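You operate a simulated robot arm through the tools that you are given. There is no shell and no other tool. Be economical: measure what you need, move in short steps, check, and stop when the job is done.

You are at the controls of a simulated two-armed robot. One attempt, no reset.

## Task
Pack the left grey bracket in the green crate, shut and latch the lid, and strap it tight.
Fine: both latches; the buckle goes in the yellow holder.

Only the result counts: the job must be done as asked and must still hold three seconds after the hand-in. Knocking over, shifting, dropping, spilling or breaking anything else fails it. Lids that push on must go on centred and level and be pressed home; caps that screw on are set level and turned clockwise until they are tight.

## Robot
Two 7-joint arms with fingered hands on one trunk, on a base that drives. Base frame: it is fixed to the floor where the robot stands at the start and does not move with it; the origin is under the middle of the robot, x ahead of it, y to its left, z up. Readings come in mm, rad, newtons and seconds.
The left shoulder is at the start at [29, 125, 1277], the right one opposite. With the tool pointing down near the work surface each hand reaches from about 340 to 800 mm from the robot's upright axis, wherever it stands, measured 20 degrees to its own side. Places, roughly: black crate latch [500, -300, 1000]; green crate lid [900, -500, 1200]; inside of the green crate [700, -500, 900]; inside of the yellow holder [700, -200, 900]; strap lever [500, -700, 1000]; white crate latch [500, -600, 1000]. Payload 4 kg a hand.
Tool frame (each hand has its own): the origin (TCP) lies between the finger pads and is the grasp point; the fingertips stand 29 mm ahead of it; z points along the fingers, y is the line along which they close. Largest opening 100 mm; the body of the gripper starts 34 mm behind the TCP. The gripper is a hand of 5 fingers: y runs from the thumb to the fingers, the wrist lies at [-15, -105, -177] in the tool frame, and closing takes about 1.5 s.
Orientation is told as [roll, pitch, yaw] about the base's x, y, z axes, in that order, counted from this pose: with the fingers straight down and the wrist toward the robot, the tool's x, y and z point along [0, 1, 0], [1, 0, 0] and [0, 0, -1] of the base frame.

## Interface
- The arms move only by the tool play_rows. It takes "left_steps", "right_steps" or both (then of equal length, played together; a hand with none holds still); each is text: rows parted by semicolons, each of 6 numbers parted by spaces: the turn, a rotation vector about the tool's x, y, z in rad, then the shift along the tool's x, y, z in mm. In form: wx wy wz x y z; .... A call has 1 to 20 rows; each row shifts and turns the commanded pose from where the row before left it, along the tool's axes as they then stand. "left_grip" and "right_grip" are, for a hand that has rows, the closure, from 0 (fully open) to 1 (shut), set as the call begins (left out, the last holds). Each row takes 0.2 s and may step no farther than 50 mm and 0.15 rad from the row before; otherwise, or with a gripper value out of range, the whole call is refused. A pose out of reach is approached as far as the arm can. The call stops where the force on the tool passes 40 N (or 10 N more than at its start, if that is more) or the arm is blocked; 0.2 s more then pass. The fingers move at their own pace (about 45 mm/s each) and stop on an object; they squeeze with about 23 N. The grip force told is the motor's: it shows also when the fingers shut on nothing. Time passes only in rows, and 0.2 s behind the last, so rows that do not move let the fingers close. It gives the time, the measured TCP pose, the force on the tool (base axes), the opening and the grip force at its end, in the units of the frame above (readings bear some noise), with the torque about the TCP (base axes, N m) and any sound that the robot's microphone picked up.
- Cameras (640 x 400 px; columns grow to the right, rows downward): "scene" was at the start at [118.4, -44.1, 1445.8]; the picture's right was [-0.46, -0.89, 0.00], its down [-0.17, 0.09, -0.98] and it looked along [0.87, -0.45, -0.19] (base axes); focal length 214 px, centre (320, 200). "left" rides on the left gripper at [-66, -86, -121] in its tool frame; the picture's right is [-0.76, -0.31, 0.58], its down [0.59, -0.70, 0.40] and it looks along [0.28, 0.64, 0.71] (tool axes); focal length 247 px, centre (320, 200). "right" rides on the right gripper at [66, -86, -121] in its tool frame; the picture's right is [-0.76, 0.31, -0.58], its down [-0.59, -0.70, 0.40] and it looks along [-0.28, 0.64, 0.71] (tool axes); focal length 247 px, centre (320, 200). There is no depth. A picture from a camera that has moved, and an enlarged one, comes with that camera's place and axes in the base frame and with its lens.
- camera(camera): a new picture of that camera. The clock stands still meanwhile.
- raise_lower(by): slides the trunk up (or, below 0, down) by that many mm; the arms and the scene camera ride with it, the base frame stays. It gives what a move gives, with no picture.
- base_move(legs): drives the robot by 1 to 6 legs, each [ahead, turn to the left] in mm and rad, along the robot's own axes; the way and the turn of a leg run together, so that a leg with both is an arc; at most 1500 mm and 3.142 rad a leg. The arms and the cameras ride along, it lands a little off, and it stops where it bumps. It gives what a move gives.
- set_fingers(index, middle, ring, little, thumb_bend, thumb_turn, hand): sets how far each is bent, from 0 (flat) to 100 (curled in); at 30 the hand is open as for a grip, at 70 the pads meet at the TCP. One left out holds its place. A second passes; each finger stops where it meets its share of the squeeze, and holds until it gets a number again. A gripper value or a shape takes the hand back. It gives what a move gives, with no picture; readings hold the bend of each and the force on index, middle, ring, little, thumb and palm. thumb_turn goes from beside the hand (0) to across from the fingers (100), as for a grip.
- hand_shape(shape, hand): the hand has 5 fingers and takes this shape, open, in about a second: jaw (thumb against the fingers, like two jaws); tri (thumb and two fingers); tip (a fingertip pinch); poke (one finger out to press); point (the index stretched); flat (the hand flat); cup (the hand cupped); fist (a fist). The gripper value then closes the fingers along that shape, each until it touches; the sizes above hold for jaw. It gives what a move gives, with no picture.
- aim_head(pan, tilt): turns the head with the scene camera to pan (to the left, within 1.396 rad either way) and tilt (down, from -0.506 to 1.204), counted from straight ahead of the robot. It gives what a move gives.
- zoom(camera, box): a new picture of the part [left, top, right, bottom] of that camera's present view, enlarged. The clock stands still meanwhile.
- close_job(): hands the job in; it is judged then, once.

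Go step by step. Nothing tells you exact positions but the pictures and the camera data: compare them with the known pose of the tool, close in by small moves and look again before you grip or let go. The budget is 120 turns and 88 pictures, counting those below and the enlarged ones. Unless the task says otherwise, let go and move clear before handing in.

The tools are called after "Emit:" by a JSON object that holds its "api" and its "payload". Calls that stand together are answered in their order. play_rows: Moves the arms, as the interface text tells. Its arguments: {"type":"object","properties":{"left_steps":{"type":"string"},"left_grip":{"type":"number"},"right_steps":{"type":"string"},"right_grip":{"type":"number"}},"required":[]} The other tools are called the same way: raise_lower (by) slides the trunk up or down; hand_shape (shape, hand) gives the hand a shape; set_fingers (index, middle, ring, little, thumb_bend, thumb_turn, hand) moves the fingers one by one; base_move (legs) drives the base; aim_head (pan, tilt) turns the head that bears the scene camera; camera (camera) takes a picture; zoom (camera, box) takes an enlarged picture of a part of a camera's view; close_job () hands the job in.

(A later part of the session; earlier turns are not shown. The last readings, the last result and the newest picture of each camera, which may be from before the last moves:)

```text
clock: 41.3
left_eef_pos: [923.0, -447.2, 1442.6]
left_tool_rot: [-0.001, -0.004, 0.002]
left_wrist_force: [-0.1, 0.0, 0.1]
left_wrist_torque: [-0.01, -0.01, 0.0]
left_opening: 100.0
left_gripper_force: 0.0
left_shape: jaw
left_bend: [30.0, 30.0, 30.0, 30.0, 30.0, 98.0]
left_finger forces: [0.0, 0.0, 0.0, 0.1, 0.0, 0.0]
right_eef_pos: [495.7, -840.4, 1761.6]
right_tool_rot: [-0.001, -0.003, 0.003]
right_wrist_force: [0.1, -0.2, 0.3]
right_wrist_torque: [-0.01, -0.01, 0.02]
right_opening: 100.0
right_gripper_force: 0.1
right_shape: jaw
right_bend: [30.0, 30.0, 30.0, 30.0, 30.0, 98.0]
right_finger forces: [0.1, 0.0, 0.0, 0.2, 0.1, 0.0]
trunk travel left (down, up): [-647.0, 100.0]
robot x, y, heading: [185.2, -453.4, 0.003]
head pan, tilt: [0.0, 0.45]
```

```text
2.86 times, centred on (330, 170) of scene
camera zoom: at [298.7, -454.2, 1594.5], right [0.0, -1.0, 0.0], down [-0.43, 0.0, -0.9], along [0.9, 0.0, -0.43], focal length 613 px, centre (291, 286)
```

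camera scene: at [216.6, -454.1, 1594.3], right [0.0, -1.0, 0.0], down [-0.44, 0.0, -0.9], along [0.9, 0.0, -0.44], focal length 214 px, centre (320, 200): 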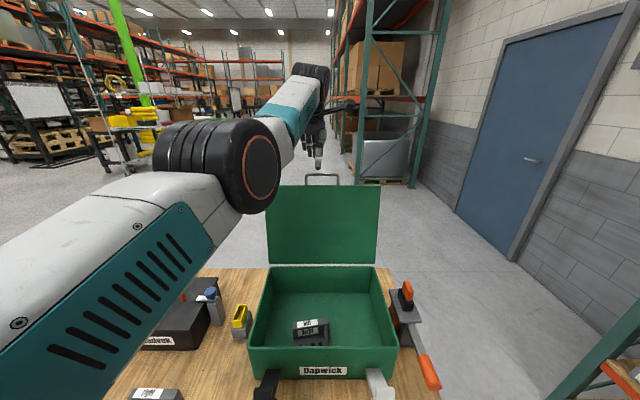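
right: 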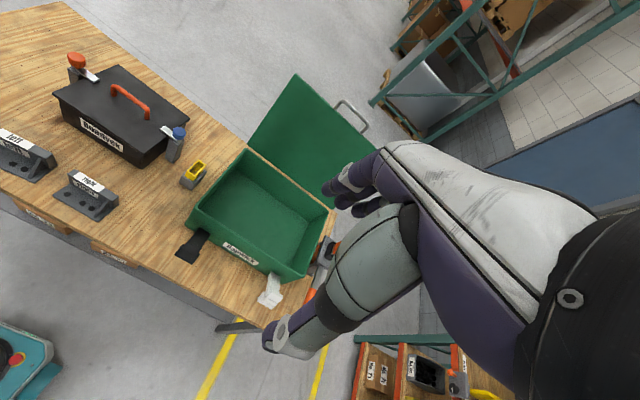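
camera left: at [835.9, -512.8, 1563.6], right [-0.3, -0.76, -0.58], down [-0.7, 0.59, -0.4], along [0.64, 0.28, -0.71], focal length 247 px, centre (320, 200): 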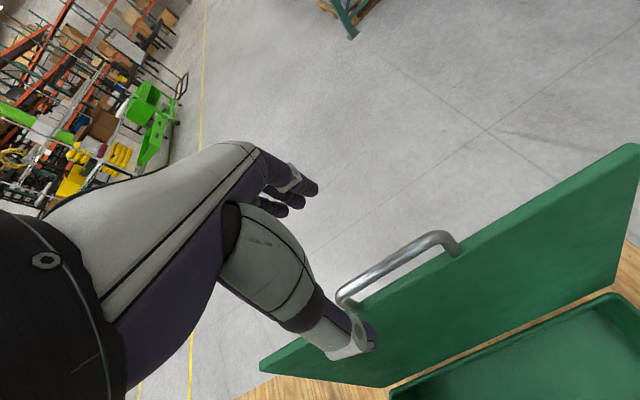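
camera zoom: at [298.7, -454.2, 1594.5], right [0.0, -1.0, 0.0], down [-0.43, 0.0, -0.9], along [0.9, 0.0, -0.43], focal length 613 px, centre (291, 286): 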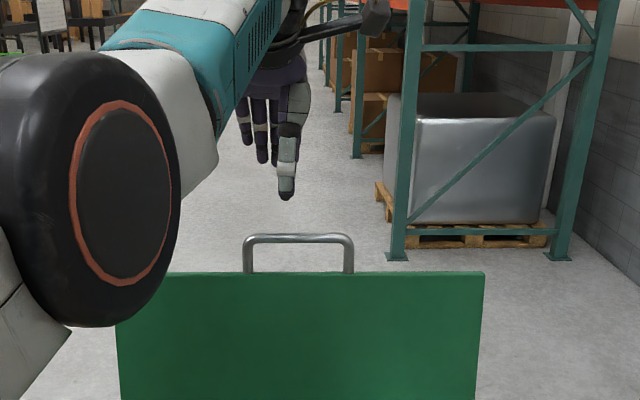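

The bar is at about [918,-462,1348]; the fingers sit about 19 mm to +y of the TCP. I shift the hand to y≈-478, descend over the bar and look.

Emit:
{"api": "play_rows", "payload": {"left_steps": "0 0 0 -15 -2 0;0 0 0 -15 -2 0;0 0 0 0 0 30;0 0 0 0 0 30;0 0 0 0 0 29;0 0 0 0 0 0"}}

Emit:
{"api": "zoom", "payload": {"camera": "left", "box": [240, 130, 520, 380]}}

Emit:
{"api": "zoom", "payload": {"camera": "scene", "box": [240, 100, 420, 240]}}

```text
clock: 42.7
left_eef_pos: [930.2, -479.8, 1353.2]
left_tool_rot: [-0.001, 0.0, 0.001]
left_wrist_force: [0.3, 0.1, 0.7]
left_wrist_torque: [-0.01, -0.01, 0.02]
left_opening: 100.1
left_gripper_force: 0.0
left_shape: jaw
left_bend: [30.0, 30.0, 30.0, 30.0, 30.0, 98.0]
left_finger forces: [0.0, 0.0, 0.0, 0.0, 0.0, 0.1]
left hand out of reach, approached as far as the arm can: row 2, 3, 4, 5
right_eef_pos: [498.0, -840.6, 1763.7]
right_tool_rot: [0.001, -0.002, 0.003]
right_wrist_force: [-0.3, -0.3, 0.1]
right_wrist_torque: [0.03, 0.0, 0.01]
right_opening: 99.5
right_gripper_force: 0.0
right_shape: jaw
right_bend: [30.0, 30.0, 30.0, 30.0, 30.0, 98.0]
right_finger forces: [0.0, 0.1, 0.0, 0.0, 0.1, 0.0]
trunk travel left (down, up): [-647.0, 100.0]
robot x, y, heading: [180.0, -451.0, -0.001]
head pan, tilt: [0.0, 0.45]
```

```text
1.60 times, centred on (380, 255) of left
camera zoom: at [844.2, -546.0, 1474.5], right [-0.31, -0.76, -0.58], down [-0.7, 0.59, -0.4], along [0.64, 0.28, -0.71], focal length 395 px, centre (224, 112)
```

zoom: 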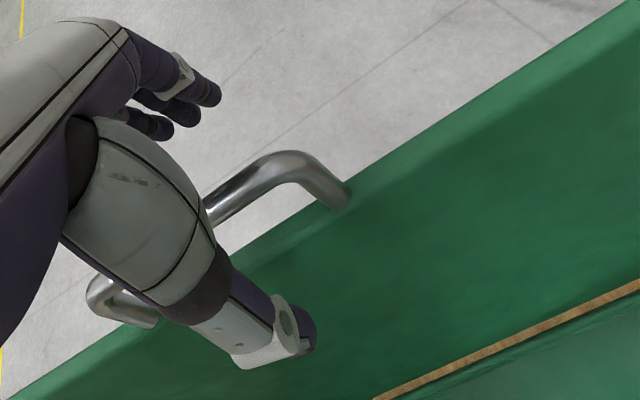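

```text
2.86 times, centred on (330, 170) of scene
camera zoom: at [301.0, -454.1, 1594.3], right [0.0, -1.0, 0.0], down [-0.44, 0.0, -0.9], along [0.9, 0.0, -0.44], focal length 613 px, centre (291, 286)
```

zoom: 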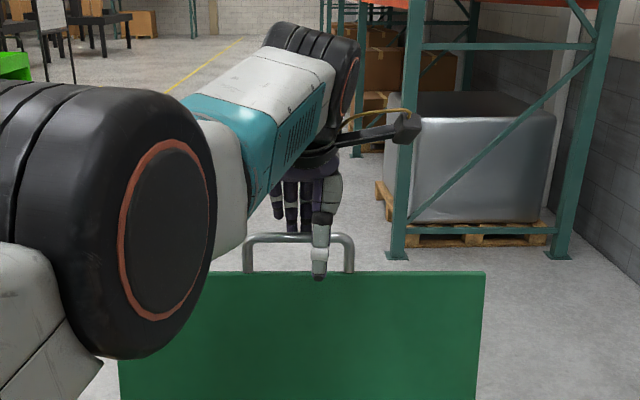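

The thumb is in front of the bar and the fingers behind it, inside the loop. I close loosely around the bar.

Emit:
{"api": "play_rows", "payload": {"left_steps": "0 0 0 0 0 0;0 0 0 0 0 0;0 0 0 0 0 0;0 0 0 0 0 0;0 0 0 0 0 0;0 0 0 0 0 0;0 0 0 0 0 0", "left_grip": 0.82}}

Emit:
{"api": "zoom", "payload": {"camera": "left", "box": [240, 130, 520, 380]}}

```text
clock: 44.3
left_eef_pos: [930.6, -480.8, 1352.9]
left_tool_rot: [0.0, 0.002, 0.003]
left_wrist_force: [0.2, -0.5, -0.5]
left_wrist_torque: [0.01, 0.0, -0.03]
left_opening: 18.3
left_gripper_force: 0.0
left_shape: jaw
left_bend: [60.0, 58.0, 73.0, 56.0, 53.0, 100.0]
left_finger forces: [0.0, 0.0, 0.0, 0.0, 0.2, 0.1]
right_eef_pos: [497.3, -839.0, 1762.3]
right_tool_rot: [-0.001, -0.003, 0.001]
right_wrist_force: [0.7, -0.1, 0.0]
right_wrist_torque: [-0.01, 0.02, -0.02]
right_opening: 99.9
right_gripper_force: 0.0
right_shape: jaw
right_bend: [30.0, 30.0, 30.0, 30.0, 30.0, 98.0]
right_finger forces: [0.0, 0.0, 0.1, 0.0, 0.0, 0.0]
trunk travel left (down, up): [-647.0, 100.0]
robot x, y, heading: [187.4, -452.2, 0.003]
head pan, tilt: [0.0, 0.45]
```

```text
1.60 times, centred on (380, 255) of left
camera zoom: at [844.4, -545.9, 1474.7], right [-0.31, -0.76, -0.58], down [-0.7, 0.59, -0.4], along [0.64, 0.28, -0.71], focal length 395 px, centre (224, 112)
```

zoom: 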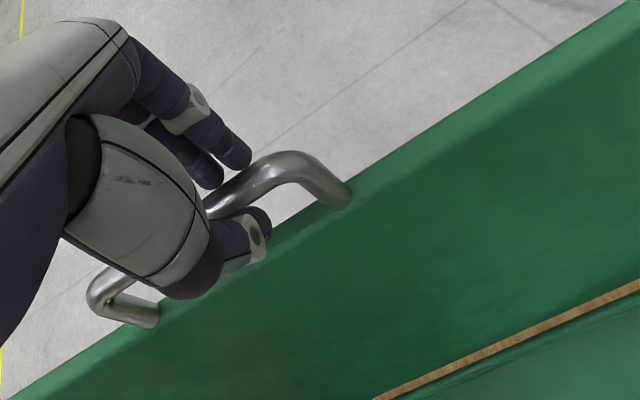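

The bar is caged. I drive back about 80 mm, pulling the lid toward vertical.

Emit:
{"api": "base_move", "payload": {"legs": [[-40, 0]]}}

Emit:
{"api": "base_move", "payload": {"legs": [[-45, 0]]}}

Emit:
{"api": "camera", "payload": {"camera": "scene"}}

Emit:
{"api": "camera", "payload": {"camera": "left"}}

```text
clock: 45.2
left_eef_pos: [893.5, -480.3, 1352.7]
left_tool_rot: [0.0, 0.002, 0.001]
left_wrist_force: [0.8, 0.2, -0.4]
left_wrist_torque: [-0.01, 0.01, -0.03]
left_opening: 18.4
left_gripper_force: 0.1
left_shape: jaw
left_bend: [60.0, 58.0, 73.0, 56.0, 53.0, 100.0]
left_finger forces: [0.5, 0.1, 0.0, 0.0, 0.0, 0.0]
right_eef_pos: [461.9, -840.5, 1762.7]
right_tool_rot: [0.0, 0.001, 0.002]
right_wrist_force: [-0.7, 0.2, 0.2]
right_wrist_torque: [-0.01, 0.0, 0.01]
right_opening: 99.9
right_gripper_force: 0.0
right_shape: jaw
right_bend: [30.0, 30.0, 30.0, 30.0, 30.0, 98.0]
right_finger forces: [0.1, 0.0, 0.0, 0.1, 0.1, 0.1]
trunk travel left (down, up): [-647.0, 100.0]
robot x, y, heading: [140.7, -454.4, -0.001]
head pan, tilt: [0.0, 0.45]
```

```text
clock: 46.1
left_eef_pos: [847.5, -480.4, 1352.8]
left_tool_rot: [-0.001, 0.003, 0.002]
left_wrist_force: [-0.2, 0.7, 0.7]
left_wrist_torque: [0.03, 0.03, -0.01]
left_opening: 17.9
left_gripper_force: 0.0
left_shape: jaw
left_bend: [61.0, 58.0, 73.0, 56.0, 53.0, 100.0]
left_finger forces: [0.1, 0.0, 0.0, 0.0, 0.0, 0.0]
right_eef_pos: [414.7, -840.6, 1761.7]
right_tool_rot: [0.0, 0.0, 0.002]
right_wrist_force: [-0.1, 0.4, -0.1]
right_wrist_torque: [0.04, 0.01, -0.05]
right_opening: 99.8
right_gripper_force: 0.0
right_shape: jaw
right_bend: [30.0, 30.0, 30.0, 30.0, 30.0, 98.0]
right_finger forces: [0.0, 0.0, 0.1, 0.1, 0.0, 0.0]
trunk travel left (down, up): [-647.0, 100.0]
robot x, y, heading: [95.6, -450.4, -0.001]
head pan, tilt: [0.0, 0.45]
```

```text
55 pictures are left
camera scene: at [217.7, -454.5, 1594.1], right [0.0, -1.0, 0.0], down [-0.44, 0.0, -0.9], along [0.9, 0.0, -0.44], focal length 214 px, centre (320, 200)
```

scene: 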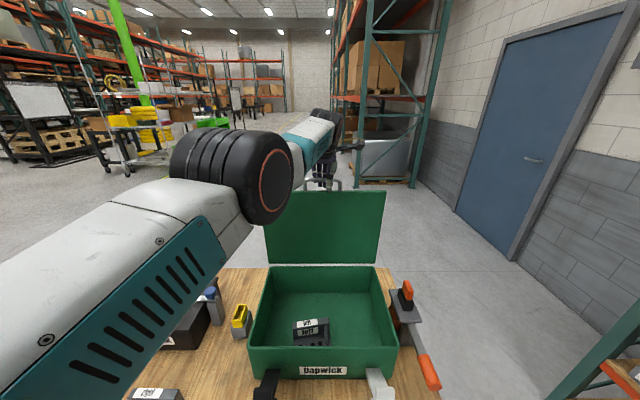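

```text
54 pictures are left
camera left: at [761.0, -545.8, 1473.3], right [-0.31, -0.76, -0.58], down [-0.71, 0.59, -0.4], along [0.64, 0.28, -0.71], focal length 247 px, centre (320, 200)
```

left: 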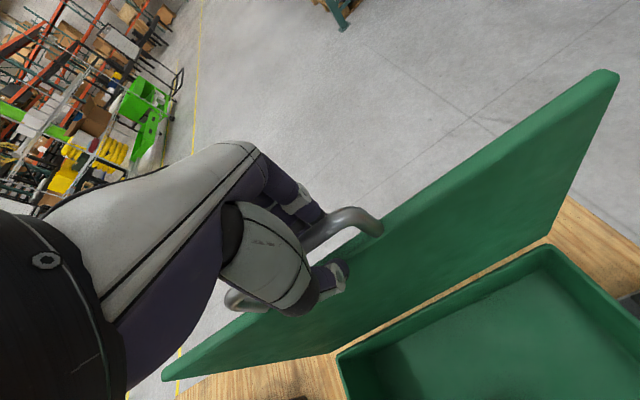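

The lid is upright and the cage works. I swing it forward along the arc, with the hand kept pointing down.

Emit:
{"api": "play_rows", "payload": {"left_steps": "0 0 0 0 -46 3;0 0 0 0 -46 10;0 0 0 0 -43 16;0 0 0 0 -41 21;0 0 0 0 -37 28;0 0 0 0 0 0"}}

Emit:
{"api": "camera", "payload": {"camera": "left"}}

Emit:
{"api": "camera", "payload": {"camera": "scene"}}

```text
clock: 47.5
left_eef_pos: [825.3, -545.0, 1305.6]
left_tool_rot: [-0.001, 0.002, -0.002]
left_wrist_force: [0.1, 0.0, 0.3]
left_wrist_torque: [0.01, 0.03, -0.01]
left_opening: 18.0
left_gripper_force: 0.1
left_shape: jaw
left_bend: [61.0, 58.0, 73.0, 56.0, 54.0, 100.0]
left_finger forces: [0.1, 0.1, 0.0, 0.0, 0.6, 0.1]
left hand out of reach, approached as far as the arm can: row 1, 2, 3, 4, 5
right_eef_pos: [412.9, -840.8, 1762.7]
right_tool_rot: [0.0, -0.001, 0.002]
right_wrist_force: [0.4, 0.5, -0.3]
right_wrist_torque: [0.03, -0.01, 0.0]
right_opening: 99.8
right_gripper_force: 0.0
right_shape: jaw
right_bend: [30.0, 30.0, 30.0, 30.0, 30.0, 98.0]
right_finger forces: [0.0, 0.0, 0.1, 0.0, 0.0, 0.0]
trunk travel left (down, up): [-647.0, 100.0]
robot x, y, heading: [95.9, -452.9, 0.0]
head pan, tilt: [0.0, 0.45]
```

```text
53 pictures are left
camera left: at [738.7, -610.2, 1426.9], right [-0.31, -0.76, -0.57], down [-0.7, 0.59, -0.4], along [0.64, 0.28, -0.71], focal length 247 px, centre (320, 200)
```

left: 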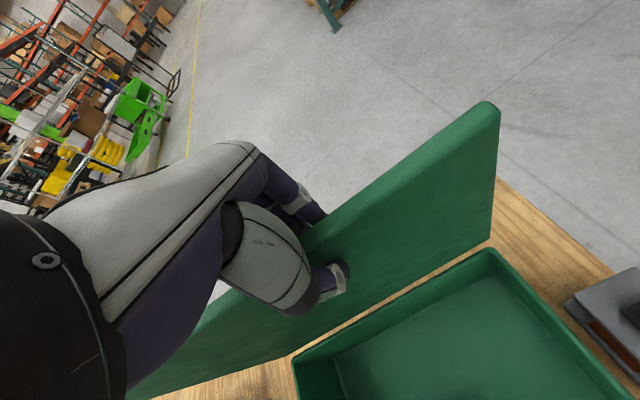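

```text
52 pictures are left
camera scene: at [216.6, -454.5, 1594.2], right [0.0, -1.0, 0.0], down [-0.44, 0.0, -0.9], along [0.9, 0.0, -0.44], focal length 214 px, centre (320, 200)
```

scene: 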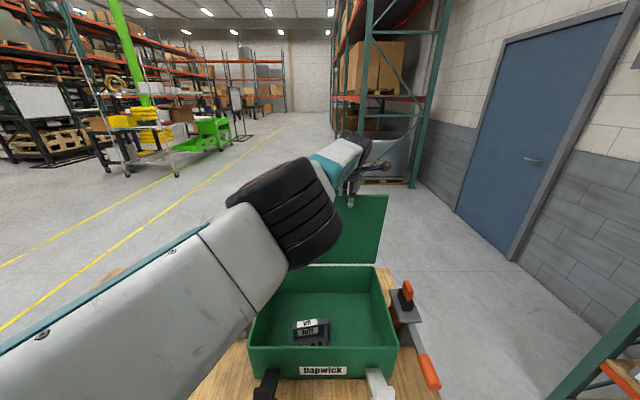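

The arm hit a joint limit and the hand slipped off the bar sideways; the lid is about vertical with its edge between thumb and fingers. I push it back by driving forward so that it leans back safely, then release and lift with the trunk.

Emit:
{"api": "base_move", "payload": {"legs": [[70, 0]]}}

Emit:
{"api": "play_rows", "payload": {"left_steps": "0 0 0 0 0 0;0 0 0 0 0 0;0 0 0 0 0 0;0 0 0 0 0 0;0 0 0 0 0 0;0 0 0 0 0 0;0 0 0 0 0 0", "left_grip": 0}}

Emit:
{"api": "camera", "payload": {"camera": "left"}}

```text
clock: 48.5
left_eef_pos: [891.4, -543.4, 1307.8]
left_tool_rot: [0.002, -0.002, -0.001]
left_wrist_force: [-0.4, 0.6, -0.1]
left_wrist_torque: [0.06, -0.01, -0.01]
left_opening: 18.1
left_gripper_force: 0.1
left_shape: jaw
left_bend: [61.0, 58.0, 73.0, 56.0, 54.0, 100.0]
left_finger forces: [0.0, 0.0, 0.1, 0.1, 0.0, 0.0]
right_eef_pos: [477.9, -840.8, 1764.2]
right_tool_rot: [0.0, -0.003, 0.002]
right_wrist_force: [0.2, 0.0, -0.2]
right_wrist_torque: [0.0, -0.02, 0.0]
right_opening: 99.7
right_gripper_force: 0.0
right_shape: jaw
right_bend: [30.0, 30.0, 30.0, 30.0, 30.0, 98.0]
right_finger forces: [0.0, 0.0, 0.0, 0.1, 0.1, 0.0]
trunk travel left (down, up): [-647.0, 100.0]
robot x, y, heading: [168.6, -452.1, 0.009]
head pan, tilt: [0.0, 0.45]
```

```text
clock: 50.1
left_eef_pos: [893.1, -543.6, 1305.7]
left_tool_rot: [0.0, 0.003, 0.0]
left_wrist_force: [-0.3, -0.5, 2.0]
left_wrist_torque: [0.06, -0.01, 0.03]
left_opening: 100.0
left_gripper_force: 0.1
left_shape: jaw
left_bend: [30.0, 30.0, 30.0, 30.0, 30.0, 98.0]
left_finger forces: [0.0, 0.0, 0.1, 0.0, 0.0, 1.4]
right_eef_pos: [481.8, -839.5, 1762.0]
right_tool_rot: [0.001, -0.001, 0.002]
right_wrist_force: [-0.3, -0.5, 0.1]
right_wrist_torque: [0.02, -0.02, -0.01]
right_opening: 99.8
right_gripper_force: 0.1
right_shape: jaw
right_bend: [30.0, 30.0, 30.0, 30.0, 30.0, 98.0]
right_finger forces: [0.0, 0.0, 0.0, 0.0, 0.0, 0.0]
trunk travel left (down, up): [-647.0, 100.0]
robot x, y, heading: [164.7, -451.4, 0.004]
head pan, tilt: [0.0, 0.45]
```

```text
51 pictures are left
camera left: at [806.9, -609.6, 1427.1], right [-0.31, -0.76, -0.58], down [-0.7, 0.59, -0.4], along [0.64, 0.28, -0.71], focal length 247 px, centre (320, 200)
```

left: 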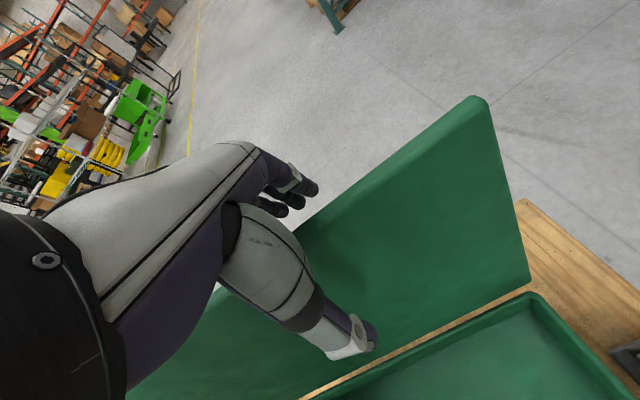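

The lid leans back and stays. I raise the trunk to full height to lift the hand off and gain a better arm pose, then check.

Emit:
{"api": "raise_lower", "payload": {"by": 100}}

Emit:
{"api": "play_rows", "payload": {"left_steps": "0 0 0 16 0 0;0 0 0 16 0 0;0 0 0 16 0 0;0 0 0 16 0 0;0 0 0 0 0 0"}}

Emit:
{"api": "camera", "payload": {"camera": "left"}}

Emit:
{"api": "camera", "payload": {"camera": "scene"}}

```text
clock: 51.5
left_eef_pos: [893.6, -543.8, 1404.6]
left_tool_rot: [0.001, 0.002, 0.001]
left_wrist_force: [-0.3, -0.4, 0.1]
left_wrist_torque: [-0.01, 0.02, 0.0]
left_opening: 99.8
left_gripper_force: 0.1
left_shape: jaw
left_bend: [30.0, 30.0, 30.0, 30.0, 30.0, 98.0]
left_finger forces: [0.1, 0.0, 0.1, 0.1, 0.0, 0.0]
right_eef_pos: [481.8, -840.2, 1861.9]
right_tool_rot: [0.0, -0.002, 0.002]
right_wrist_force: [0.0, 0.1, 0.7]
right_wrist_torque: [0.02, 0.02, -0.01]
right_opening: 99.9
right_gripper_force: 0.2
right_shape: jaw
right_bend: [30.0, 30.0, 30.0, 30.0, 30.0, 98.0]
right_finger forces: [0.1, 0.1, 0.0, 0.0, 0.0, 0.0]
trunk travel left (down, up): [-747.0, 0.0]
robot x, y, heading: [165.4, -452.2, -0.004]
head pan, tilt: [0.0, 0.45]
```

```text
clock: 52.7
left_eef_pos: [913.5, -489.7, 1407.0]
left_tool_rot: [0.001, 0.002, 0.001]
left_wrist_force: [0.0, 0.2, 0.1]
left_wrist_torque: [-0.01, 0.01, 0.03]
left_opening: 100.0
left_gripper_force: 0.0
left_shape: jaw
left_bend: [30.0, 30.0, 30.0, 30.0, 30.0, 98.0]
left_finger forces: [0.0, 0.1, 0.1, 0.1, 0.0, 0.0]
left hand out of reach, approached as far as the arm can: row 1, 2, 3, 4
right_eef_pos: [481.2, -840.4, 1861.1]
right_tool_rot: [0.002, -0.002, 0.001]
right_wrist_force: [0.2, -0.2, 0.5]
right_wrist_torque: [0.02, -0.02, -0.03]
right_opening: 99.7
right_gripper_force: 0.1
right_shape: jaw
right_bend: [30.0, 30.0, 30.0, 30.0, 30.0, 98.0]
right_finger forces: [0.0, 0.1, 0.0, 0.0, 0.0, 0.0]
trunk travel left (down, up): [-747.0, 0.0]
robot x, y, heading: [163.1, -452.6, 0.004]
head pan, tilt: [0.0, 0.45]
```

```text
50 pictures are left
camera left: at [828.0, -554.3, 1528.4], right [-0.31, -0.76, -0.58], down [-0.7, 0.59, -0.4], along [0.64, 0.28, -0.71], focal length 247 px, centre (320, 200)
```

left: 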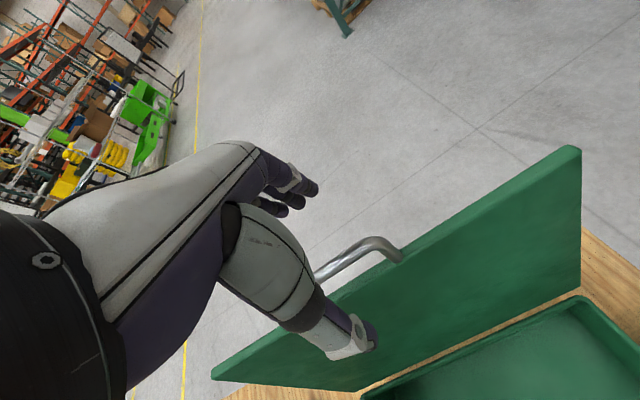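

```text
49 pictures are left
camera scene: at [283.6, -454.7, 1694.1], right [0.0, -1.0, 0.0], down [-0.44, 0.0, -0.9], along [0.9, 0.0, -0.44], focal length 214 px, centre (320, 200)
```

scene: 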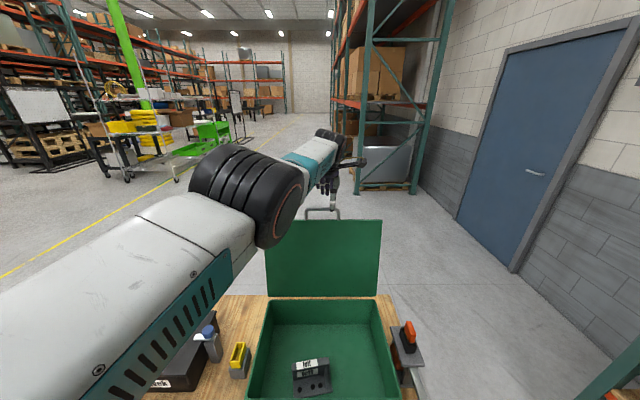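

The straight arm seems stuck at its stretched (singular) pose. I retract the hand up and back, clear of the lid, to bend the elbow again.

Emit:
{"api": "play_rows", "payload": {"left_steps": "0 0 0 0 -35 -35;0 0 0 0 -35 -35;0 0 0 0 -40 -30;0 0 0 0 -45 -15;0 0 0 0 -45 0;0 0 0 0 -45 0;0 0 0 0 -45 0;0 0 0 0 0 0"}}

Emit:
{"api": "camera", "payload": {"camera": "scene"}}

```text
clock: 54.5
left_eef_pos: [817.7, -546.4, 1565.3]
left_tool_rot: [0.003, 0.003, 0.005]
left_wrist_force: [-0.4, -0.2, -0.3]
left_wrist_torque: [0.05, -0.01, 0.02]
left_opening: 99.8
left_gripper_force: 0.0
left_shape: jaw
left_bend: [30.0, 30.0, 30.0, 30.0, 30.0, 98.0]
left_finger forces: [0.1, 0.0, 0.1, 0.0, 0.0, 0.0]
left hand out of reach, approached as far as the arm can: row 1, 2, 3, 4, 5, 6
right_eef_pos: [484.8, -842.1, 1862.3]
right_tool_rot: [0.002, -0.002, 0.006]
right_wrist_force: [-0.6, -0.9, -1.0]
right_wrist_torque: [0.08, 0.0, 0.0]
right_opening: 99.9
right_gripper_force: 0.0
right_shape: jaw
right_bend: [30.0, 30.0, 30.0, 30.0, 30.0, 98.0]
right_finger forces: [0.0, 0.0, 0.0, 0.1, 0.0, 0.1]
trunk travel left (down, up): [-747.0, 0.0]
robot x, y, heading: [169.3, -455.2, 0.007]
head pan, tilt: [0.0, 0.45]
```

```text
48 pictures are left
camera scene: at [285.1, -457.5, 1694.0], right [0.0, -1.0, 0.0], down [-0.44, 0.0, -0.9], along [0.9, 0.0, -0.44], focal length 214 px, centre (320, 200)
```

scene: 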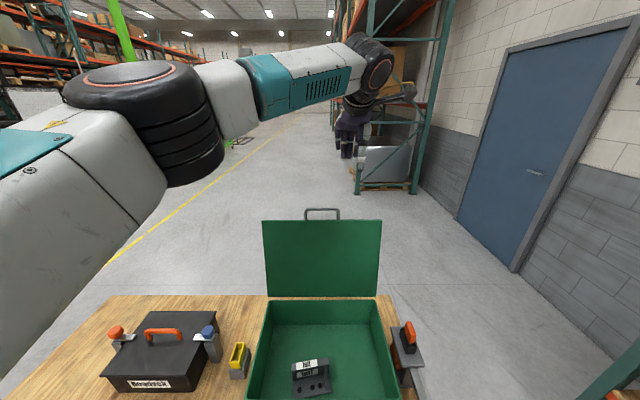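

The elbow is bending again (the last row was in reach). I settle the hand and bring it to a comfortable place above the lid.

Emit:
{"api": "play_rows", "payload": {"left_steps": "0 0 0 0 -20 0;0 0 0 0 -20 0;0 0 0 0 0 0;0 0 0 0 0 0"}}

```text
clock: 55.5
left_eef_pos: [776.1, -539.4, 1563.6]
left_tool_rot: [-0.003, 0.001, 0.001]
left_wrist_force: [0.5, 0.3, -0.7]
left_wrist_torque: [-0.01, -0.01, 0.01]
left_opening: 100.0
left_gripper_force: 0.0
left_shape: jaw
left_bend: [30.0, 30.0, 30.0, 30.0, 30.0, 98.0]
left_finger forces: [0.0, 0.0, 0.0, 0.0, 0.0, 0.0]
right_eef_pos: [482.9, -834.4, 1864.0]
right_tool_rot: [-0.004, -0.001, 0.004]
right_wrist_force: [-0.4, -0.3, 0.3]
right_wrist_torque: [0.0, 0.02, 0.02]
right_opening: 100.1
right_gripper_force: 0.0
right_shape: jaw
right_bend: [30.0, 30.0, 30.0, 30.0, 30.0, 98.0]
right_finger forces: [0.0, 0.1, 0.0, 0.0, 0.1, 0.0]
trunk travel left (down, up): [-747.0, 0.0]
robot x, y, heading: [169.9, -451.4, 0.001]
head pan, tilt: [0.0, 0.45]
```

Tracking is fine again. I drive 40 mm closer so the arm need not stretch fully, then move above the bar.

Emit:
{"api": "base_move", "payload": {"legs": [[40, 0]]}}

Emit:
{"api": "play_rows", "payload": {"left_steps": "0 0 0 15 25 -0;0 0 0 15 25 0;0 0 0 16 25 20;0 0 0 15 25 30;0 0 0 0 0 40;0 0 0 0 0 40;0 0 0 0 0 0"}}

Emit:
{"api": "camera", "payload": {"camera": "left"}}

```text
clock: 56.4
left_eef_pos: [808.2, -548.5, 1564.2]
left_tool_rot: [0.002, 0.001, -0.004]
left_wrist_force: [-1.2, 0.3, 0.5]
left_wrist_torque: [-0.02, -0.04, -0.03]
left_opening: 99.8
left_gripper_force: 0.1
left_shape: jaw
left_bend: [30.0, 30.0, 30.0, 30.0, 30.0, 98.0]
left_finger forces: [0.0, 0.0, 0.0, 0.0, 0.0, 0.1]
right_eef_pos: [514.2, -842.5, 1862.8]
right_tool_rot: [-0.001, -0.003, 0.001]
right_wrist_force: [-0.7, 0.4, 0.1]
right_wrist_torque: [0.03, -0.05, 0.02]
right_opening: 99.9
right_gripper_force: 0.1
right_shape: jaw
right_bend: [30.0, 30.0, 30.0, 30.0, 30.0, 98.0]
right_finger forces: [0.0, 0.0, 0.0, 0.0, 0.0, 0.0]
trunk travel left (down, up): [-747.0, 0.0]
robot x, y, heading: [207.2, -449.1, -0.004]
head pan, tilt: [0.0, 0.45]
```

```text
clock: 58.0
left_eef_pos: [909.5, -486.9, 1434.4]
left_tool_rot: [0.0, 0.0, -0.003]
left_wrist_force: [-0.8, -0.1, -1.0]
left_wrist_torque: [0.03, 0.02, -0.02]
left_opening: 99.8
left_gripper_force: 0.1
left_shape: jaw
left_bend: [30.0, 30.0, 30.0, 30.0, 30.0, 98.0]
left_finger forces: [0.0, 0.1, 0.0, 0.0, 0.0, 0.2]
right_eef_pos: [519.3, -841.3, 1862.6]
right_tool_rot: [-0.001, 0.0, -0.001]
right_wrist_force: [1.3, -1.5, 0.2]
right_wrist_torque: [0.03, 0.0, 0.01]
right_opening: 99.7
right_gripper_force: 0.1
right_shape: jaw
right_bend: [30.0, 30.0, 30.0, 30.0, 30.0, 98.0]
right_finger forces: [0.0, 0.0, 0.1, 0.0, 0.1, 0.1]
trunk travel left (down, up): [-747.0, 0.0]
robot x, y, heading: [207.0, -451.6, -0.001]
head pan, tilt: [0.0, 0.45]
```

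```text
47 pictures are left
camera left: at [822.5, -551.9, 1554.7], right [-0.31, -0.76, -0.58], down [-0.7, 0.59, -0.4], along [0.64, 0.28, -0.71], focal length 247 px, centre (320, 200)
```

left: 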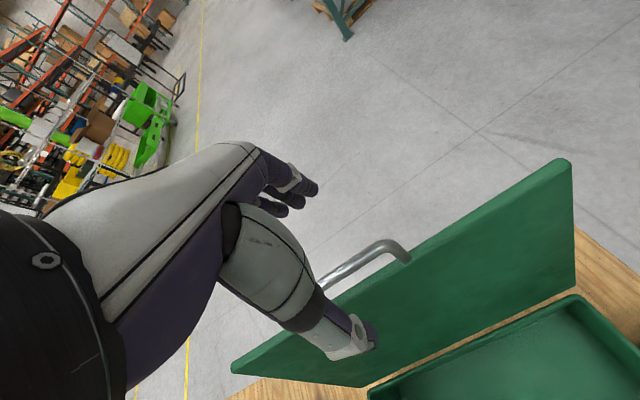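

The arm tracks well now. The bar is at about x 912, so I descend 84 mm and close around it.

Emit:
{"api": "play_rows", "payload": {"left_steps": "0 0 0 7 4 0;0 0 0 0 0 28;0 0 0 0 0 28;0 0 0 0 0 28;0 0 0 0 0 0"}}

Emit:
{"api": "play_rows", "payload": {"left_steps": "0 0 0 0 0 0;0 0 0 0 0 0;0 0 0 0 0 0;0 0 0 0 0 0;0 0 0 0 0 0;0 0 0 0 0 0;0 0 0 0 0 0", "left_grip": 0.82}}

Emit:
{"api": "zoom", "payload": {"camera": "left", "box": [240, 130, 520, 380]}}

```text
clock: 59.2
left_eef_pos: [915.6, -477.6, 1348.5]
left_tool_rot: [0.0, 0.0, -0.004]
left_wrist_force: [0.2, -0.3, 0.1]
left_wrist_torque: [0.01, 0.0, -0.02]
left_opening: 99.9
left_gripper_force: 0.1
left_shape: jaw
left_bend: [30.0, 30.0, 30.0, 30.0, 30.0, 98.0]
left_finger forces: [0.0, 0.0, 0.0, 0.1, 0.0, 0.0]
right_eef_pos: [518.8, -841.4, 1862.6]
right_tool_rot: [0.0, -0.001, 0.0]
right_wrist_force: [0.3, -0.6, 0.5]
right_wrist_torque: [0.0, 0.0, 0.03]
right_opening: 99.8
right_gripper_force: 0.1
right_shape: jaw
right_bend: [30.0, 30.0, 30.0, 30.0, 30.0, 98.0]
right_finger forces: [0.1, 0.0, 0.0, 0.1, 0.0, 0.0]
trunk travel left (down, up): [-747.0, 0.0]
robot x, y, heading: [207.0, -450.7, -0.004]
head pan, tilt: [0.0, 0.45]
```

```text
clock: 60.8
left_eef_pos: [916.0, -477.7, 1349.8]
left_tool_rot: [0.001, 0.004, -0.006]
left_wrist_force: [0.1, -0.1, -0.6]
left_wrist_torque: [0.01, 0.0, 0.01]
left_opening: 18.5
left_gripper_force: 0.0
left_shape: jaw
left_bend: [60.0, 58.0, 73.0, 56.0, 53.0, 100.0]
left_finger forces: [0.0, 0.0, 0.0, 0.0, 0.1, 0.0]
right_eef_pos: [517.2, -840.2, 1862.3]
right_tool_rot: [0.001, -0.001, 0.001]
right_wrist_force: [0.5, 0.2, 0.0]
right_wrist_torque: [-0.02, 0.0, 0.01]
right_opening: 99.7
right_gripper_force: 0.1
right_shape: jaw
right_bend: [30.0, 30.0, 30.0, 30.0, 30.0, 98.0]
right_finger forces: [0.0, 0.1, 0.0, 0.0, 0.0, 0.0]
trunk travel left (down, up): [-747.0, 0.0]
robot x, y, heading: [204.5, -452.8, 0.0]
head pan, tilt: [0.0, 0.45]
```

```text
1.60 times, centred on (380, 255) of left
camera zoom: at [828.9, -543.1, 1470.3], right [-0.31, -0.76, -0.58], down [-0.7, 0.59, -0.4], along [0.64, 0.28, -0.71], focal length 395 px, centre (224, 112)
```

zoom: 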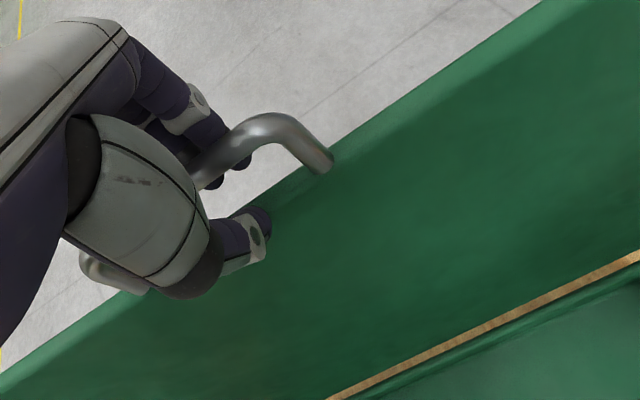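

The bar is caged again. I drive back about 78 mm to bring the lid upright, then swing it in two stages.

Emit:
{"api": "base_move", "payload": {"legs": [[-78, 0]]}}

Emit:
{"api": "play_rows", "payload": {"left_steps": "0 0 0 0 -46 3;0 0 0 0 -46 10;0 0 0 0 -43 16;0 0 0 0 0 0"}}

Emit:
{"api": "camera", "payload": {"camera": "left"}}

```text
clock: 61.8
left_eef_pos: [836.6, -478.7, 1350.0]
left_tool_rot: [0.0, 0.001, -0.006]
left_wrist_force: [0.1, -0.4, -0.4]
left_wrist_torque: [0.04, -0.05, 0.01]
left_opening: 18.1
left_gripper_force: 0.1
left_shape: jaw
left_bend: [61.0, 58.0, 73.0, 56.0, 53.0, 100.0]
left_finger forces: [0.0, 0.0, 0.0, 0.1, 0.4, 0.0]
right_eef_pos: [438.8, -840.6, 1862.6]
right_tool_rot: [0.001, -0.001, -0.002]
right_wrist_force: [-0.6, -0.2, 0.3]
right_wrist_torque: [0.0, -0.02, -0.03]
right_opening: 99.8
right_gripper_force: 0.0
right_shape: jaw
right_bend: [30.0, 30.0, 30.0, 30.0, 30.0, 98.0]
right_finger forces: [0.0, 0.0, 0.0, 0.0, 0.1, 0.0]
trunk travel left (down, up): [-747.0, 0.0]
robot x, y, heading: [126.2, -456.6, -0.001]
head pan, tilt: [0.0, 0.45]
```

```text
clock: 62.8
left_eef_pos: [701.9, -479.9, 1320.9]
left_tool_rot: [0.0, 0.003, -0.005]
left_wrist_force: [-0.9, -0.8, 1.1]
left_wrist_torque: [0.0, 0.0, -0.01]
left_opening: 18.3
left_gripper_force: 0.0
left_shape: jaw
left_bend: [61.0, 58.0, 73.0, 56.0, 54.0, 100.0]
left_finger forces: [0.0, 0.1, 0.1, 0.0, 0.9, 0.1]
right_eef_pos: [442.0, -841.3, 1861.9]
right_tool_rot: [0.0, -0.001, -0.004]
right_wrist_force: [0.1, -0.6, 0.6]
right_wrist_torque: [0.0, 0.02, 0.0]
right_opening: 100.1
right_gripper_force: 0.1
right_shape: jaw
right_bend: [30.0, 30.0, 30.0, 30.0, 30.0, 98.0]
right_finger forces: [0.0, 0.1, 0.0, 0.1, 0.0, 0.0]
trunk travel left (down, up): [-747.0, 0.0]
robot x, y, heading: [130.7, -450.8, -0.003]
head pan, tilt: [0.0, 0.45]
```

```text
45 pictures are left
camera left: at [615.4, -545.0, 1442.6], right [-0.31, -0.76, -0.58], down [-0.7, 0.59, -0.4], along [0.64, 0.28, -0.71], focal length 247 px, centre (320, 200)
```

left: 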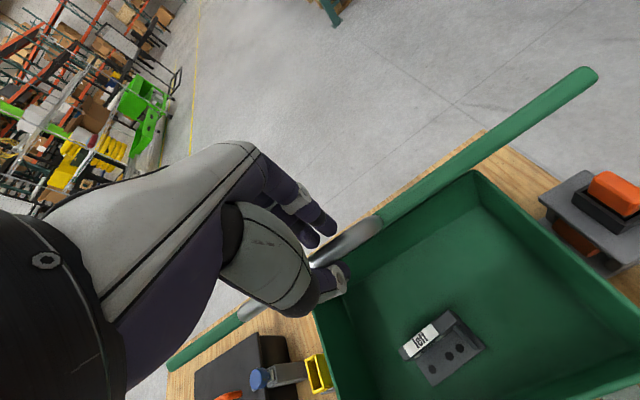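

The lid is swinging forward, caged on the thumb. I continue along the arc.

Emit:
{"api": "play_rows", "payload": {"left_steps": "0 0 0 0 -41 21;0 0 0 0 -37 28;0 0 0 0 -34 32;0 0 0 0 -28 36;0 0 0 0 0 0"}}

Emit:
{"api": "camera", "payload": {"camera": "left"}}

Emit:
{"api": "camera", "payload": {"camera": "scene"}}

```text
clock: 64.0
left_eef_pos: [561.7, -479.9, 1204.6]
left_tool_rot: [0.0, 0.0, -0.008]
left_wrist_force: [-1.0, 0.2, -0.8]
left_wrist_torque: [0.0, 0.07, -0.02]
left_opening: 18.5
left_gripper_force: 0.0
left_shape: jaw
left_bend: [61.0, 58.0, 73.0, 56.0, 55.0, 100.0]
left_finger forces: [0.0, 0.0, 0.0, 0.1, 2.4, 0.0]
right_eef_pos: [440.4, -840.4, 1862.7]
right_tool_rot: [0.0, -0.002, 0.0]
right_wrist_force: [-0.9, 0.0, 0.3]
right_wrist_torque: [0.0, 0.02, -0.01]
right_opening: 99.7
right_gripper_force: 0.1
right_shape: jaw
right_bend: [30.0, 30.0, 30.0, 30.0, 30.0, 98.0]
right_finger forces: [0.0, 0.0, 0.0, 0.1, 0.0, 0.0]
trunk travel left (down, up): [-747.0, 0.0]
robot x, y, heading: [126.4, -452.2, 0.001]
head pan, tilt: [0.0, 0.45]
```

```text
44 pictures are left
camera left: at [473.7, -544.2, 1326.2], right [-0.31, -0.75, -0.58], down [-0.7, 0.59, -0.4], along [0.64, 0.28, -0.71], focal length 247 px, centre (320, 200)
```

left: 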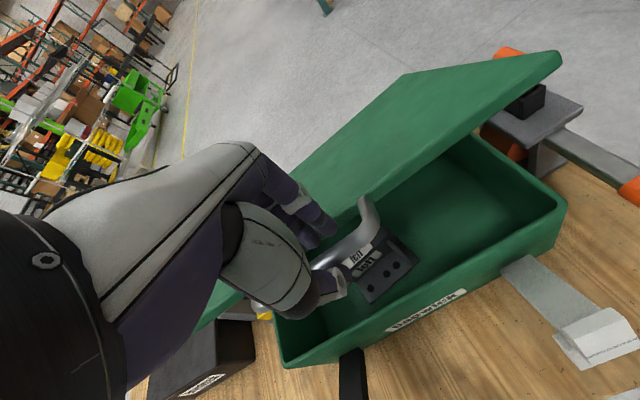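

```text
43 pictures are left
camera scene: at [244.1, -454.6, 1694.0], right [0.0, -1.0, 0.0], down [-0.44, 0.0, -0.9], along [0.9, 0.0, -0.44], focal length 214 px, centre (320, 200)
```

scene: 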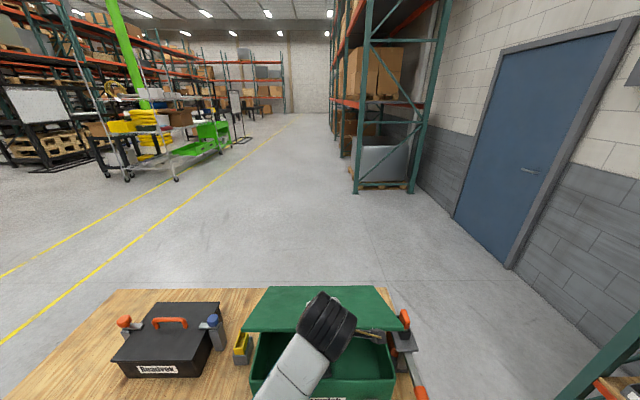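

The lid is most of the way over and nothing is in its path. I lower it the rest.

Emit:
{"api": "play_rows", "payload": {"left_steps": "0 0 0 0 -23 41;0 0 0 0 -18 42;0 0 0 0 -11 42;0 0 0 0 -4 20;0 0 0 0 0 0"}}

Emit:
{"api": "aim_head", "payload": {"pan": 0, "tilt": 1.0}}

Emit:
{"api": "camera", "payload": {"camera": "left"}}

Emit:
{"api": "camera", "payload": {"camera": "scene"}}

```text
clock: 65.2
left_eef_pos: [505.4, -476.5, 1058.2]
left_tool_rot: [0.001, 0.001, -0.006]
left_wrist_force: [-0.3, 0.1, -0.2]
left_wrist_torque: [0.0, -0.01, 0.01]
left_opening: 17.9
left_gripper_force: 0.1
left_shape: jaw
left_bend: [61.0, 58.0, 73.0, 56.0, 54.0, 100.0]
left_finger forces: [0.0, 0.0, 0.0, 0.0, 0.1, 0.1]
right_eef_pos: [439.7, -840.4, 1862.6]
right_tool_rot: [-0.001, -0.003, -0.001]
right_wrist_force: [-0.1, -0.2, -0.1]
right_wrist_torque: [-0.01, -0.03, 0.02]
right_opening: 99.7
right_gripper_force: 0.0
right_shape: jaw
right_bend: [30.0, 30.0, 30.0, 30.0, 30.0, 98.0]
right_finger forces: [0.0, 0.0, 0.0, 0.0, 0.0, 0.1]
trunk travel left (down, up): [-747.0, 0.0]
robot x, y, heading: [128.3, -453.5, -0.004]
head pan, tilt: [0.0, 0.45]
```

```text
clock: 66.2
left_eef_pos: [506.0, -475.9, 1059.9]
left_tool_rot: [0.001, 0.001, -0.006]
left_wrist_force: [-0.7, -0.1, -0.6]
left_wrist_torque: [0.0, -0.02, -0.02]
left_opening: 18.0
left_gripper_force: 0.1
left_shape: jaw
left_bend: [61.0, 58.0, 73.0, 56.0, 54.0, 100.0]
left_finger forces: [0.0, 0.1, 0.0, 0.0, 0.0, 0.1]
right_eef_pos: [438.8, -840.6, 1863.3]
right_tool_rot: [0.002, -0.001, -0.001]
right_wrist_force: [-0.2, 0.0, 0.1]
right_wrist_torque: [0.02, 0.04, 0.0]
right_opening: 99.5
right_gripper_force: 0.1
right_shape: jaw
right_bend: [30.0, 30.0, 30.0, 30.0, 30.0, 98.0]
right_finger forces: [0.1, 0.0, 0.0, 0.0, 0.1, 0.1]
trunk travel left (down, up): [-747.0, 0.0]
robot x, y, heading: [126.6, -453.9, -0.003]
head pan, tilt: [0.0, 1.0]
```

```text
42 pictures are left
camera left: at [418.7, -541.4, 1179.7], right [-0.31, -0.75, -0.58], down [-0.7, 0.59, -0.4], along [0.64, 0.28, -0.71], focal length 247 px, centre (320, 200)
```

left: 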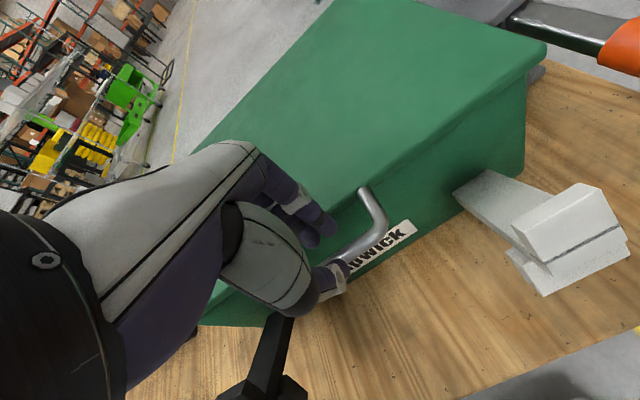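

```text
41 pictures are left
camera scene: at [221.2, -454.4, 1648.6], right [0.0, -1.0, 0.0], down [-0.84, 0.0, -0.54], along [0.54, 0.0, -0.84], focal length 214 px, centre (320, 200)
```

scene: 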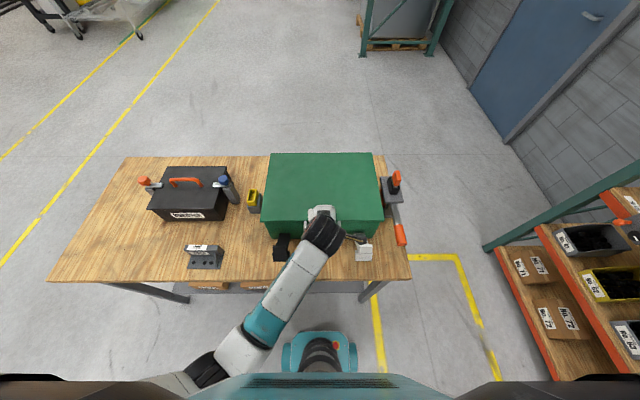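

The lid lies closed on the rim. I open the fingers partly, lift off the bar, back away, and look at both latches.

Emit:
{"api": "play_rows", "payload": {"left_steps": "0 0 0 0 0 0;0 0 0 0 0 0;0 0 0 0 0 0;0 0 0 0 0 0;0 0 0 0 0 0", "left_grip": 0.6}}

Emit:
{"api": "play_rows", "payload": {"left_steps": "0 0 0 0 -2 -15;0 0 0 0 0 -20;0 0 0 0 0 -30;0 0 0 0 0 -40;0 0 0 0 0 -45;0 0 0 0 0 -45;0 0 0 0 0 0"}}

Emit:
{"api": "camera", "payload": {"camera": "left"}}

Emit:
{"api": "zoom", "payload": {"camera": "scene", "box": [220, 130, 440, 270]}}

```text
clock: 67.4
left_eef_pos: [505.3, -475.8, 1057.8]
left_tool_rot: [-0.001, 0.001, -0.005]
left_wrist_force: [-0.8, 0.5, -0.4]
left_wrist_torque: [0.03, 0.0, 0.01]
left_opening: 39.5
left_gripper_force: 0.1
left_shape: jaw
left_bend: [45.0, 47.0, 75.0, 52.0, 41.0, 100.0]
left_finger forces: [0.0, 0.1, 0.1, 0.1, 0.0, 0.0]
right_eef_pos: [439.6, -841.2, 1861.1]
right_tool_rot: [0.0, -0.003, -0.003]
right_wrist_force: [0.1, -0.8, 0.5]
right_wrist_torque: [0.0, 0.0, 0.02]
right_opening: 99.9
right_gripper_force: 0.2
right_shape: jaw
right_bend: [30.0, 30.0, 30.0, 30.0, 30.0, 98.0]
right_finger forces: [0.0, 0.0, 0.0, 0.0, 0.0, 0.0]
trunk travel left (down, up): [-747.0, 0.0]
robot x, y, heading: [129.0, -450.2, 0.0]
head pan, tilt: [0.0, 1.0]
```

```text
clock: 68.8
left_eef_pos: [499.5, -421.2, 1202.3]
left_tool_rot: [0.184, 0.023, -0.013]
left_wrist_force: [-0.7, -0.1, 0.2]
left_wrist_torque: [-0.02, 0.02, -0.04]
left_opening: 40.0
left_gripper_force: 0.0
left_shape: jaw
left_bend: [44.0, 47.0, 75.0, 52.0, 41.0, 100.0]
left_finger forces: [0.1, 0.1, 0.1, 0.0, 0.0, 0.1]
right_eef_pos: [440.5, -841.4, 1862.3]
right_tool_rot: [-0.001, 0.0, -0.003]
right_wrist_force: [-0.2, -0.4, -0.2]
right_wrist_torque: [0.03, -0.01, 0.02]
right_opening: 100.0
right_gripper_force: 0.0
right_shape: jaw
right_bend: [30.0, 30.0, 30.0, 30.0, 30.0, 98.0]
right_finger forces: [0.0, 0.0, 0.0, 0.1, 0.0, 0.1]
trunk travel left (down, up): [-747.0, 0.0]
robot x, y, heading: [125.8, -453.0, -0.002]
head pan, tilt: [0.0, 1.0]
stopped in row 6 (left hand): the arm was blocked; the commanded pose is now the measured one
```

```text
40 pictures are left
camera left: at [412.8, -506.1, 1310.9], right [-0.33, -0.63, -0.7], down [-0.7, 0.66, -0.27], along [0.63, 0.4, -0.66], focal length 247 px, centre (320, 200)
```

left: 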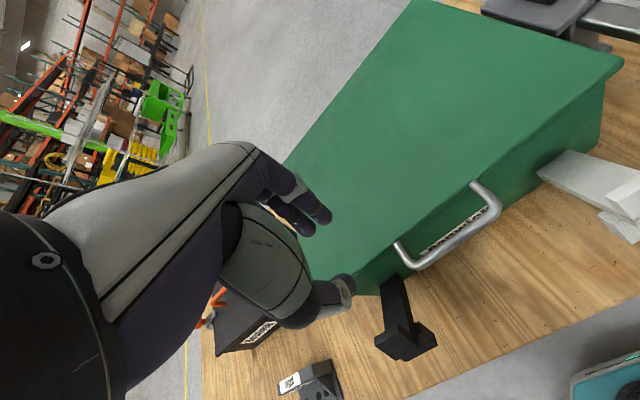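

```text
2.86 times, centred on (330, 200) of scene
camera zoom: at [221.9, -454.6, 1648.4], right [0.0, -1.0, 0.0], down [-0.84, 0.0, -0.54], along [0.54, 0.0, -0.84], focal length 613 px, centre (291, 200)
```

zoom: 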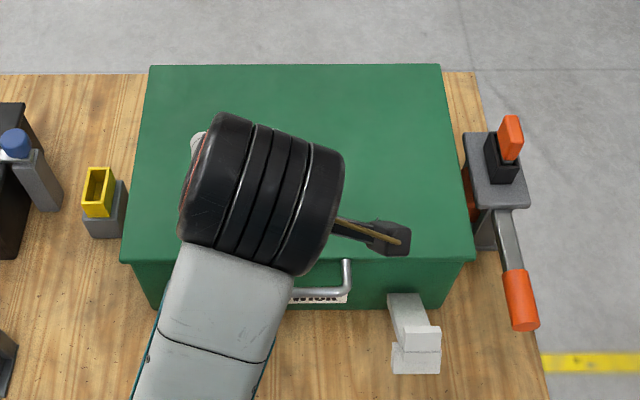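

The lid is shut. The left arm reached a limit and tilted, so I drive back and straighten the hand. The latch ends seem to stand out at about [450,-585,1030], as levers hinged low on the front wall, and I zoom to confirm.

Emit:
{"api": "base_move", "payload": {"legs": [[-130, 0]]}}

Emit:
{"api": "play_rows", "payload": {"left_steps": "0 -0.092 0 0 0 0;0 -0.092 0 0 0 0;0 0 0 20 0 -20;0 0 0 20 0 -20;0 0 0 20 0 -20;0 0 0 0 0 0"}}

Emit:
{"api": "raise_lower", "payload": {"by": -200}}

Emit:
{"api": "aim_head", "payload": {"pan": -0.1, "tilt": 0.7}}

Emit:
{"api": "camera", "payload": {"camera": "scene"}}

```text
clock: 70.1
left_eef_pos: [368.2, -420.7, 1202.5]
left_tool_rot: [0.184, 0.023, -0.014]
left_wrist_force: [0.6, 0.9, -0.2]
left_wrist_torque: [-0.04, -0.01, -0.01]
left_opening: 39.8
left_gripper_force: 0.1
left_shape: jaw
left_bend: [44.0, 47.0, 75.0, 52.0, 41.0, 100.0]
left_finger forces: [0.0, 0.0, 0.0, 0.0, 0.0, 0.0]
right_eef_pos: [310.8, -841.0, 1862.1]
right_tool_rot: [0.0, -0.002, -0.003]
right_wrist_force: [0.8, 0.2, -0.5]
right_wrist_torque: [0.0, 0.04, 0.0]
right_opening: 99.9
right_gripper_force: 0.1
right_shape: jaw
right_bend: [30.0, 30.0, 30.0, 30.0, 30.0, 98.0]
right_finger forces: [0.0, 0.1, 0.1, 0.1, 0.1, 0.0]
trunk travel left (down, up): [-747.0, 0.0]
robot x, y, heading: [-3.1, -450.3, -0.005]
head pan, tilt: [0.0, 1.0]
```

```text
clock: 71.5
left_eef_pos: [368.2, -356.2, 1258.8]
left_tool_rot: [0.012, 0.026, -0.013]
left_wrist_force: [0.6, 0.1, 0.4]
left_wrist_torque: [0.01, 0.0, 0.01]
left_opening: 39.9
left_gripper_force: 0.0
left_shape: jaw
left_bend: [44.0, 47.0, 75.0, 52.0, 41.0, 100.0]
left_finger forces: [0.0, 0.0, 0.0, 0.0, 0.1, 0.0]
right_eef_pos: [309.4, -841.3, 1862.0]
right_tool_rot: [0.0, -0.001, -0.002]
right_wrist_force: [-0.1, 0.0, -1.2]
right_wrist_torque: [0.01, 0.03, -0.04]
right_opening: 99.9
right_gripper_force: 0.0
right_shape: jaw
right_bend: [30.0, 30.0, 30.0, 30.0, 30.0, 98.0]
right_finger forces: [0.1, 0.0, 0.0, 0.0, 0.1, 0.0]
trunk travel left (down, up): [-747.0, 0.0]
robot x, y, heading: [-4.4, -454.5, -0.001]
head pan, tilt: [0.0, 1.0]
```

```text
clock: 73.6
left_eef_pos: [369.6, -353.8, 1059.7]
left_tool_rot: [0.026, 0.026, -0.012]
left_wrist_force: [1.2, -0.6, 0.2]
left_wrist_torque: [-0.01, -0.01, 0.03]
left_opening: 39.7
left_gripper_force: 0.0
left_shape: jaw
left_bend: [44.0, 47.0, 75.0, 52.0, 41.0, 100.0]
left_finger forces: [0.1, 0.0, 0.0, 0.0, 0.0, 0.0]
right_eef_pos: [309.1, -840.6, 1663.2]
right_tool_rot: [0.0, -0.003, -0.003]
right_wrist_force: [0.1, -0.3, -0.2]
right_wrist_torque: [-0.02, 0.02, 0.01]
right_opening: 99.8
right_gripper_force: 0.1
right_shape: jaw
right_bend: [30.0, 30.0, 30.0, 30.0, 30.0, 98.0]
right_finger forces: [0.0, 0.0, 0.0, 0.1, 0.0, 0.0]
trunk travel left (down, up): [-547.0, 200.0]
robot x, y, heading: [-5.8, -453.7, -0.003]
head pan, tilt: [0.0, 1.0]
```

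```text
clock: 74.4
left_eef_pos: [370.1, -354.2, 1058.5]
left_tool_rot: [0.023, 0.023, -0.013]
left_wrist_force: [-0.3, 0.9, -0.1]
left_wrist_torque: [-0.02, 0.0, 0.0]
left_opening: 39.5
left_gripper_force: 0.0
left_shape: jaw
left_bend: [44.0, 47.0, 75.0, 52.0, 41.0, 100.0]
left_finger forces: [0.0, 0.0, 0.0, 0.0, 0.1, 0.0]
right_eef_pos: [309.9, -840.2, 1662.4]
right_tool_rot: [-0.001, -0.001, -0.002]
right_wrist_force: [0.4, -0.5, 0.5]
right_wrist_torque: [0.0, -0.01, -0.01]
right_opening: 99.8
right_gripper_force: 0.1
right_shape: jaw
right_bend: [30.0, 30.0, 30.0, 30.0, 30.0, 98.0]
right_finger forces: [0.1, 0.0, 0.0, 0.0, 0.1, 0.0]
trunk travel left (down, up): [-547.0, 200.0]
robot x, y, heading: [-1.7, -450.8, -0.006]
head pan, tilt: [-0.099, 0.7]
```

```text
38 pictures are left
camera scene: at [111.0, -462.5, 1471.5], right [-0.1, -0.99, 0.0], down [-0.64, 0.07, -0.76], along [0.76, -0.08, -0.64], focal length 214 px, centre (320, 200)
```

scene: 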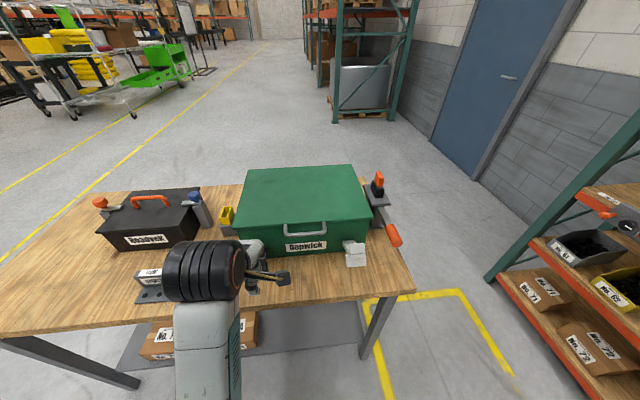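

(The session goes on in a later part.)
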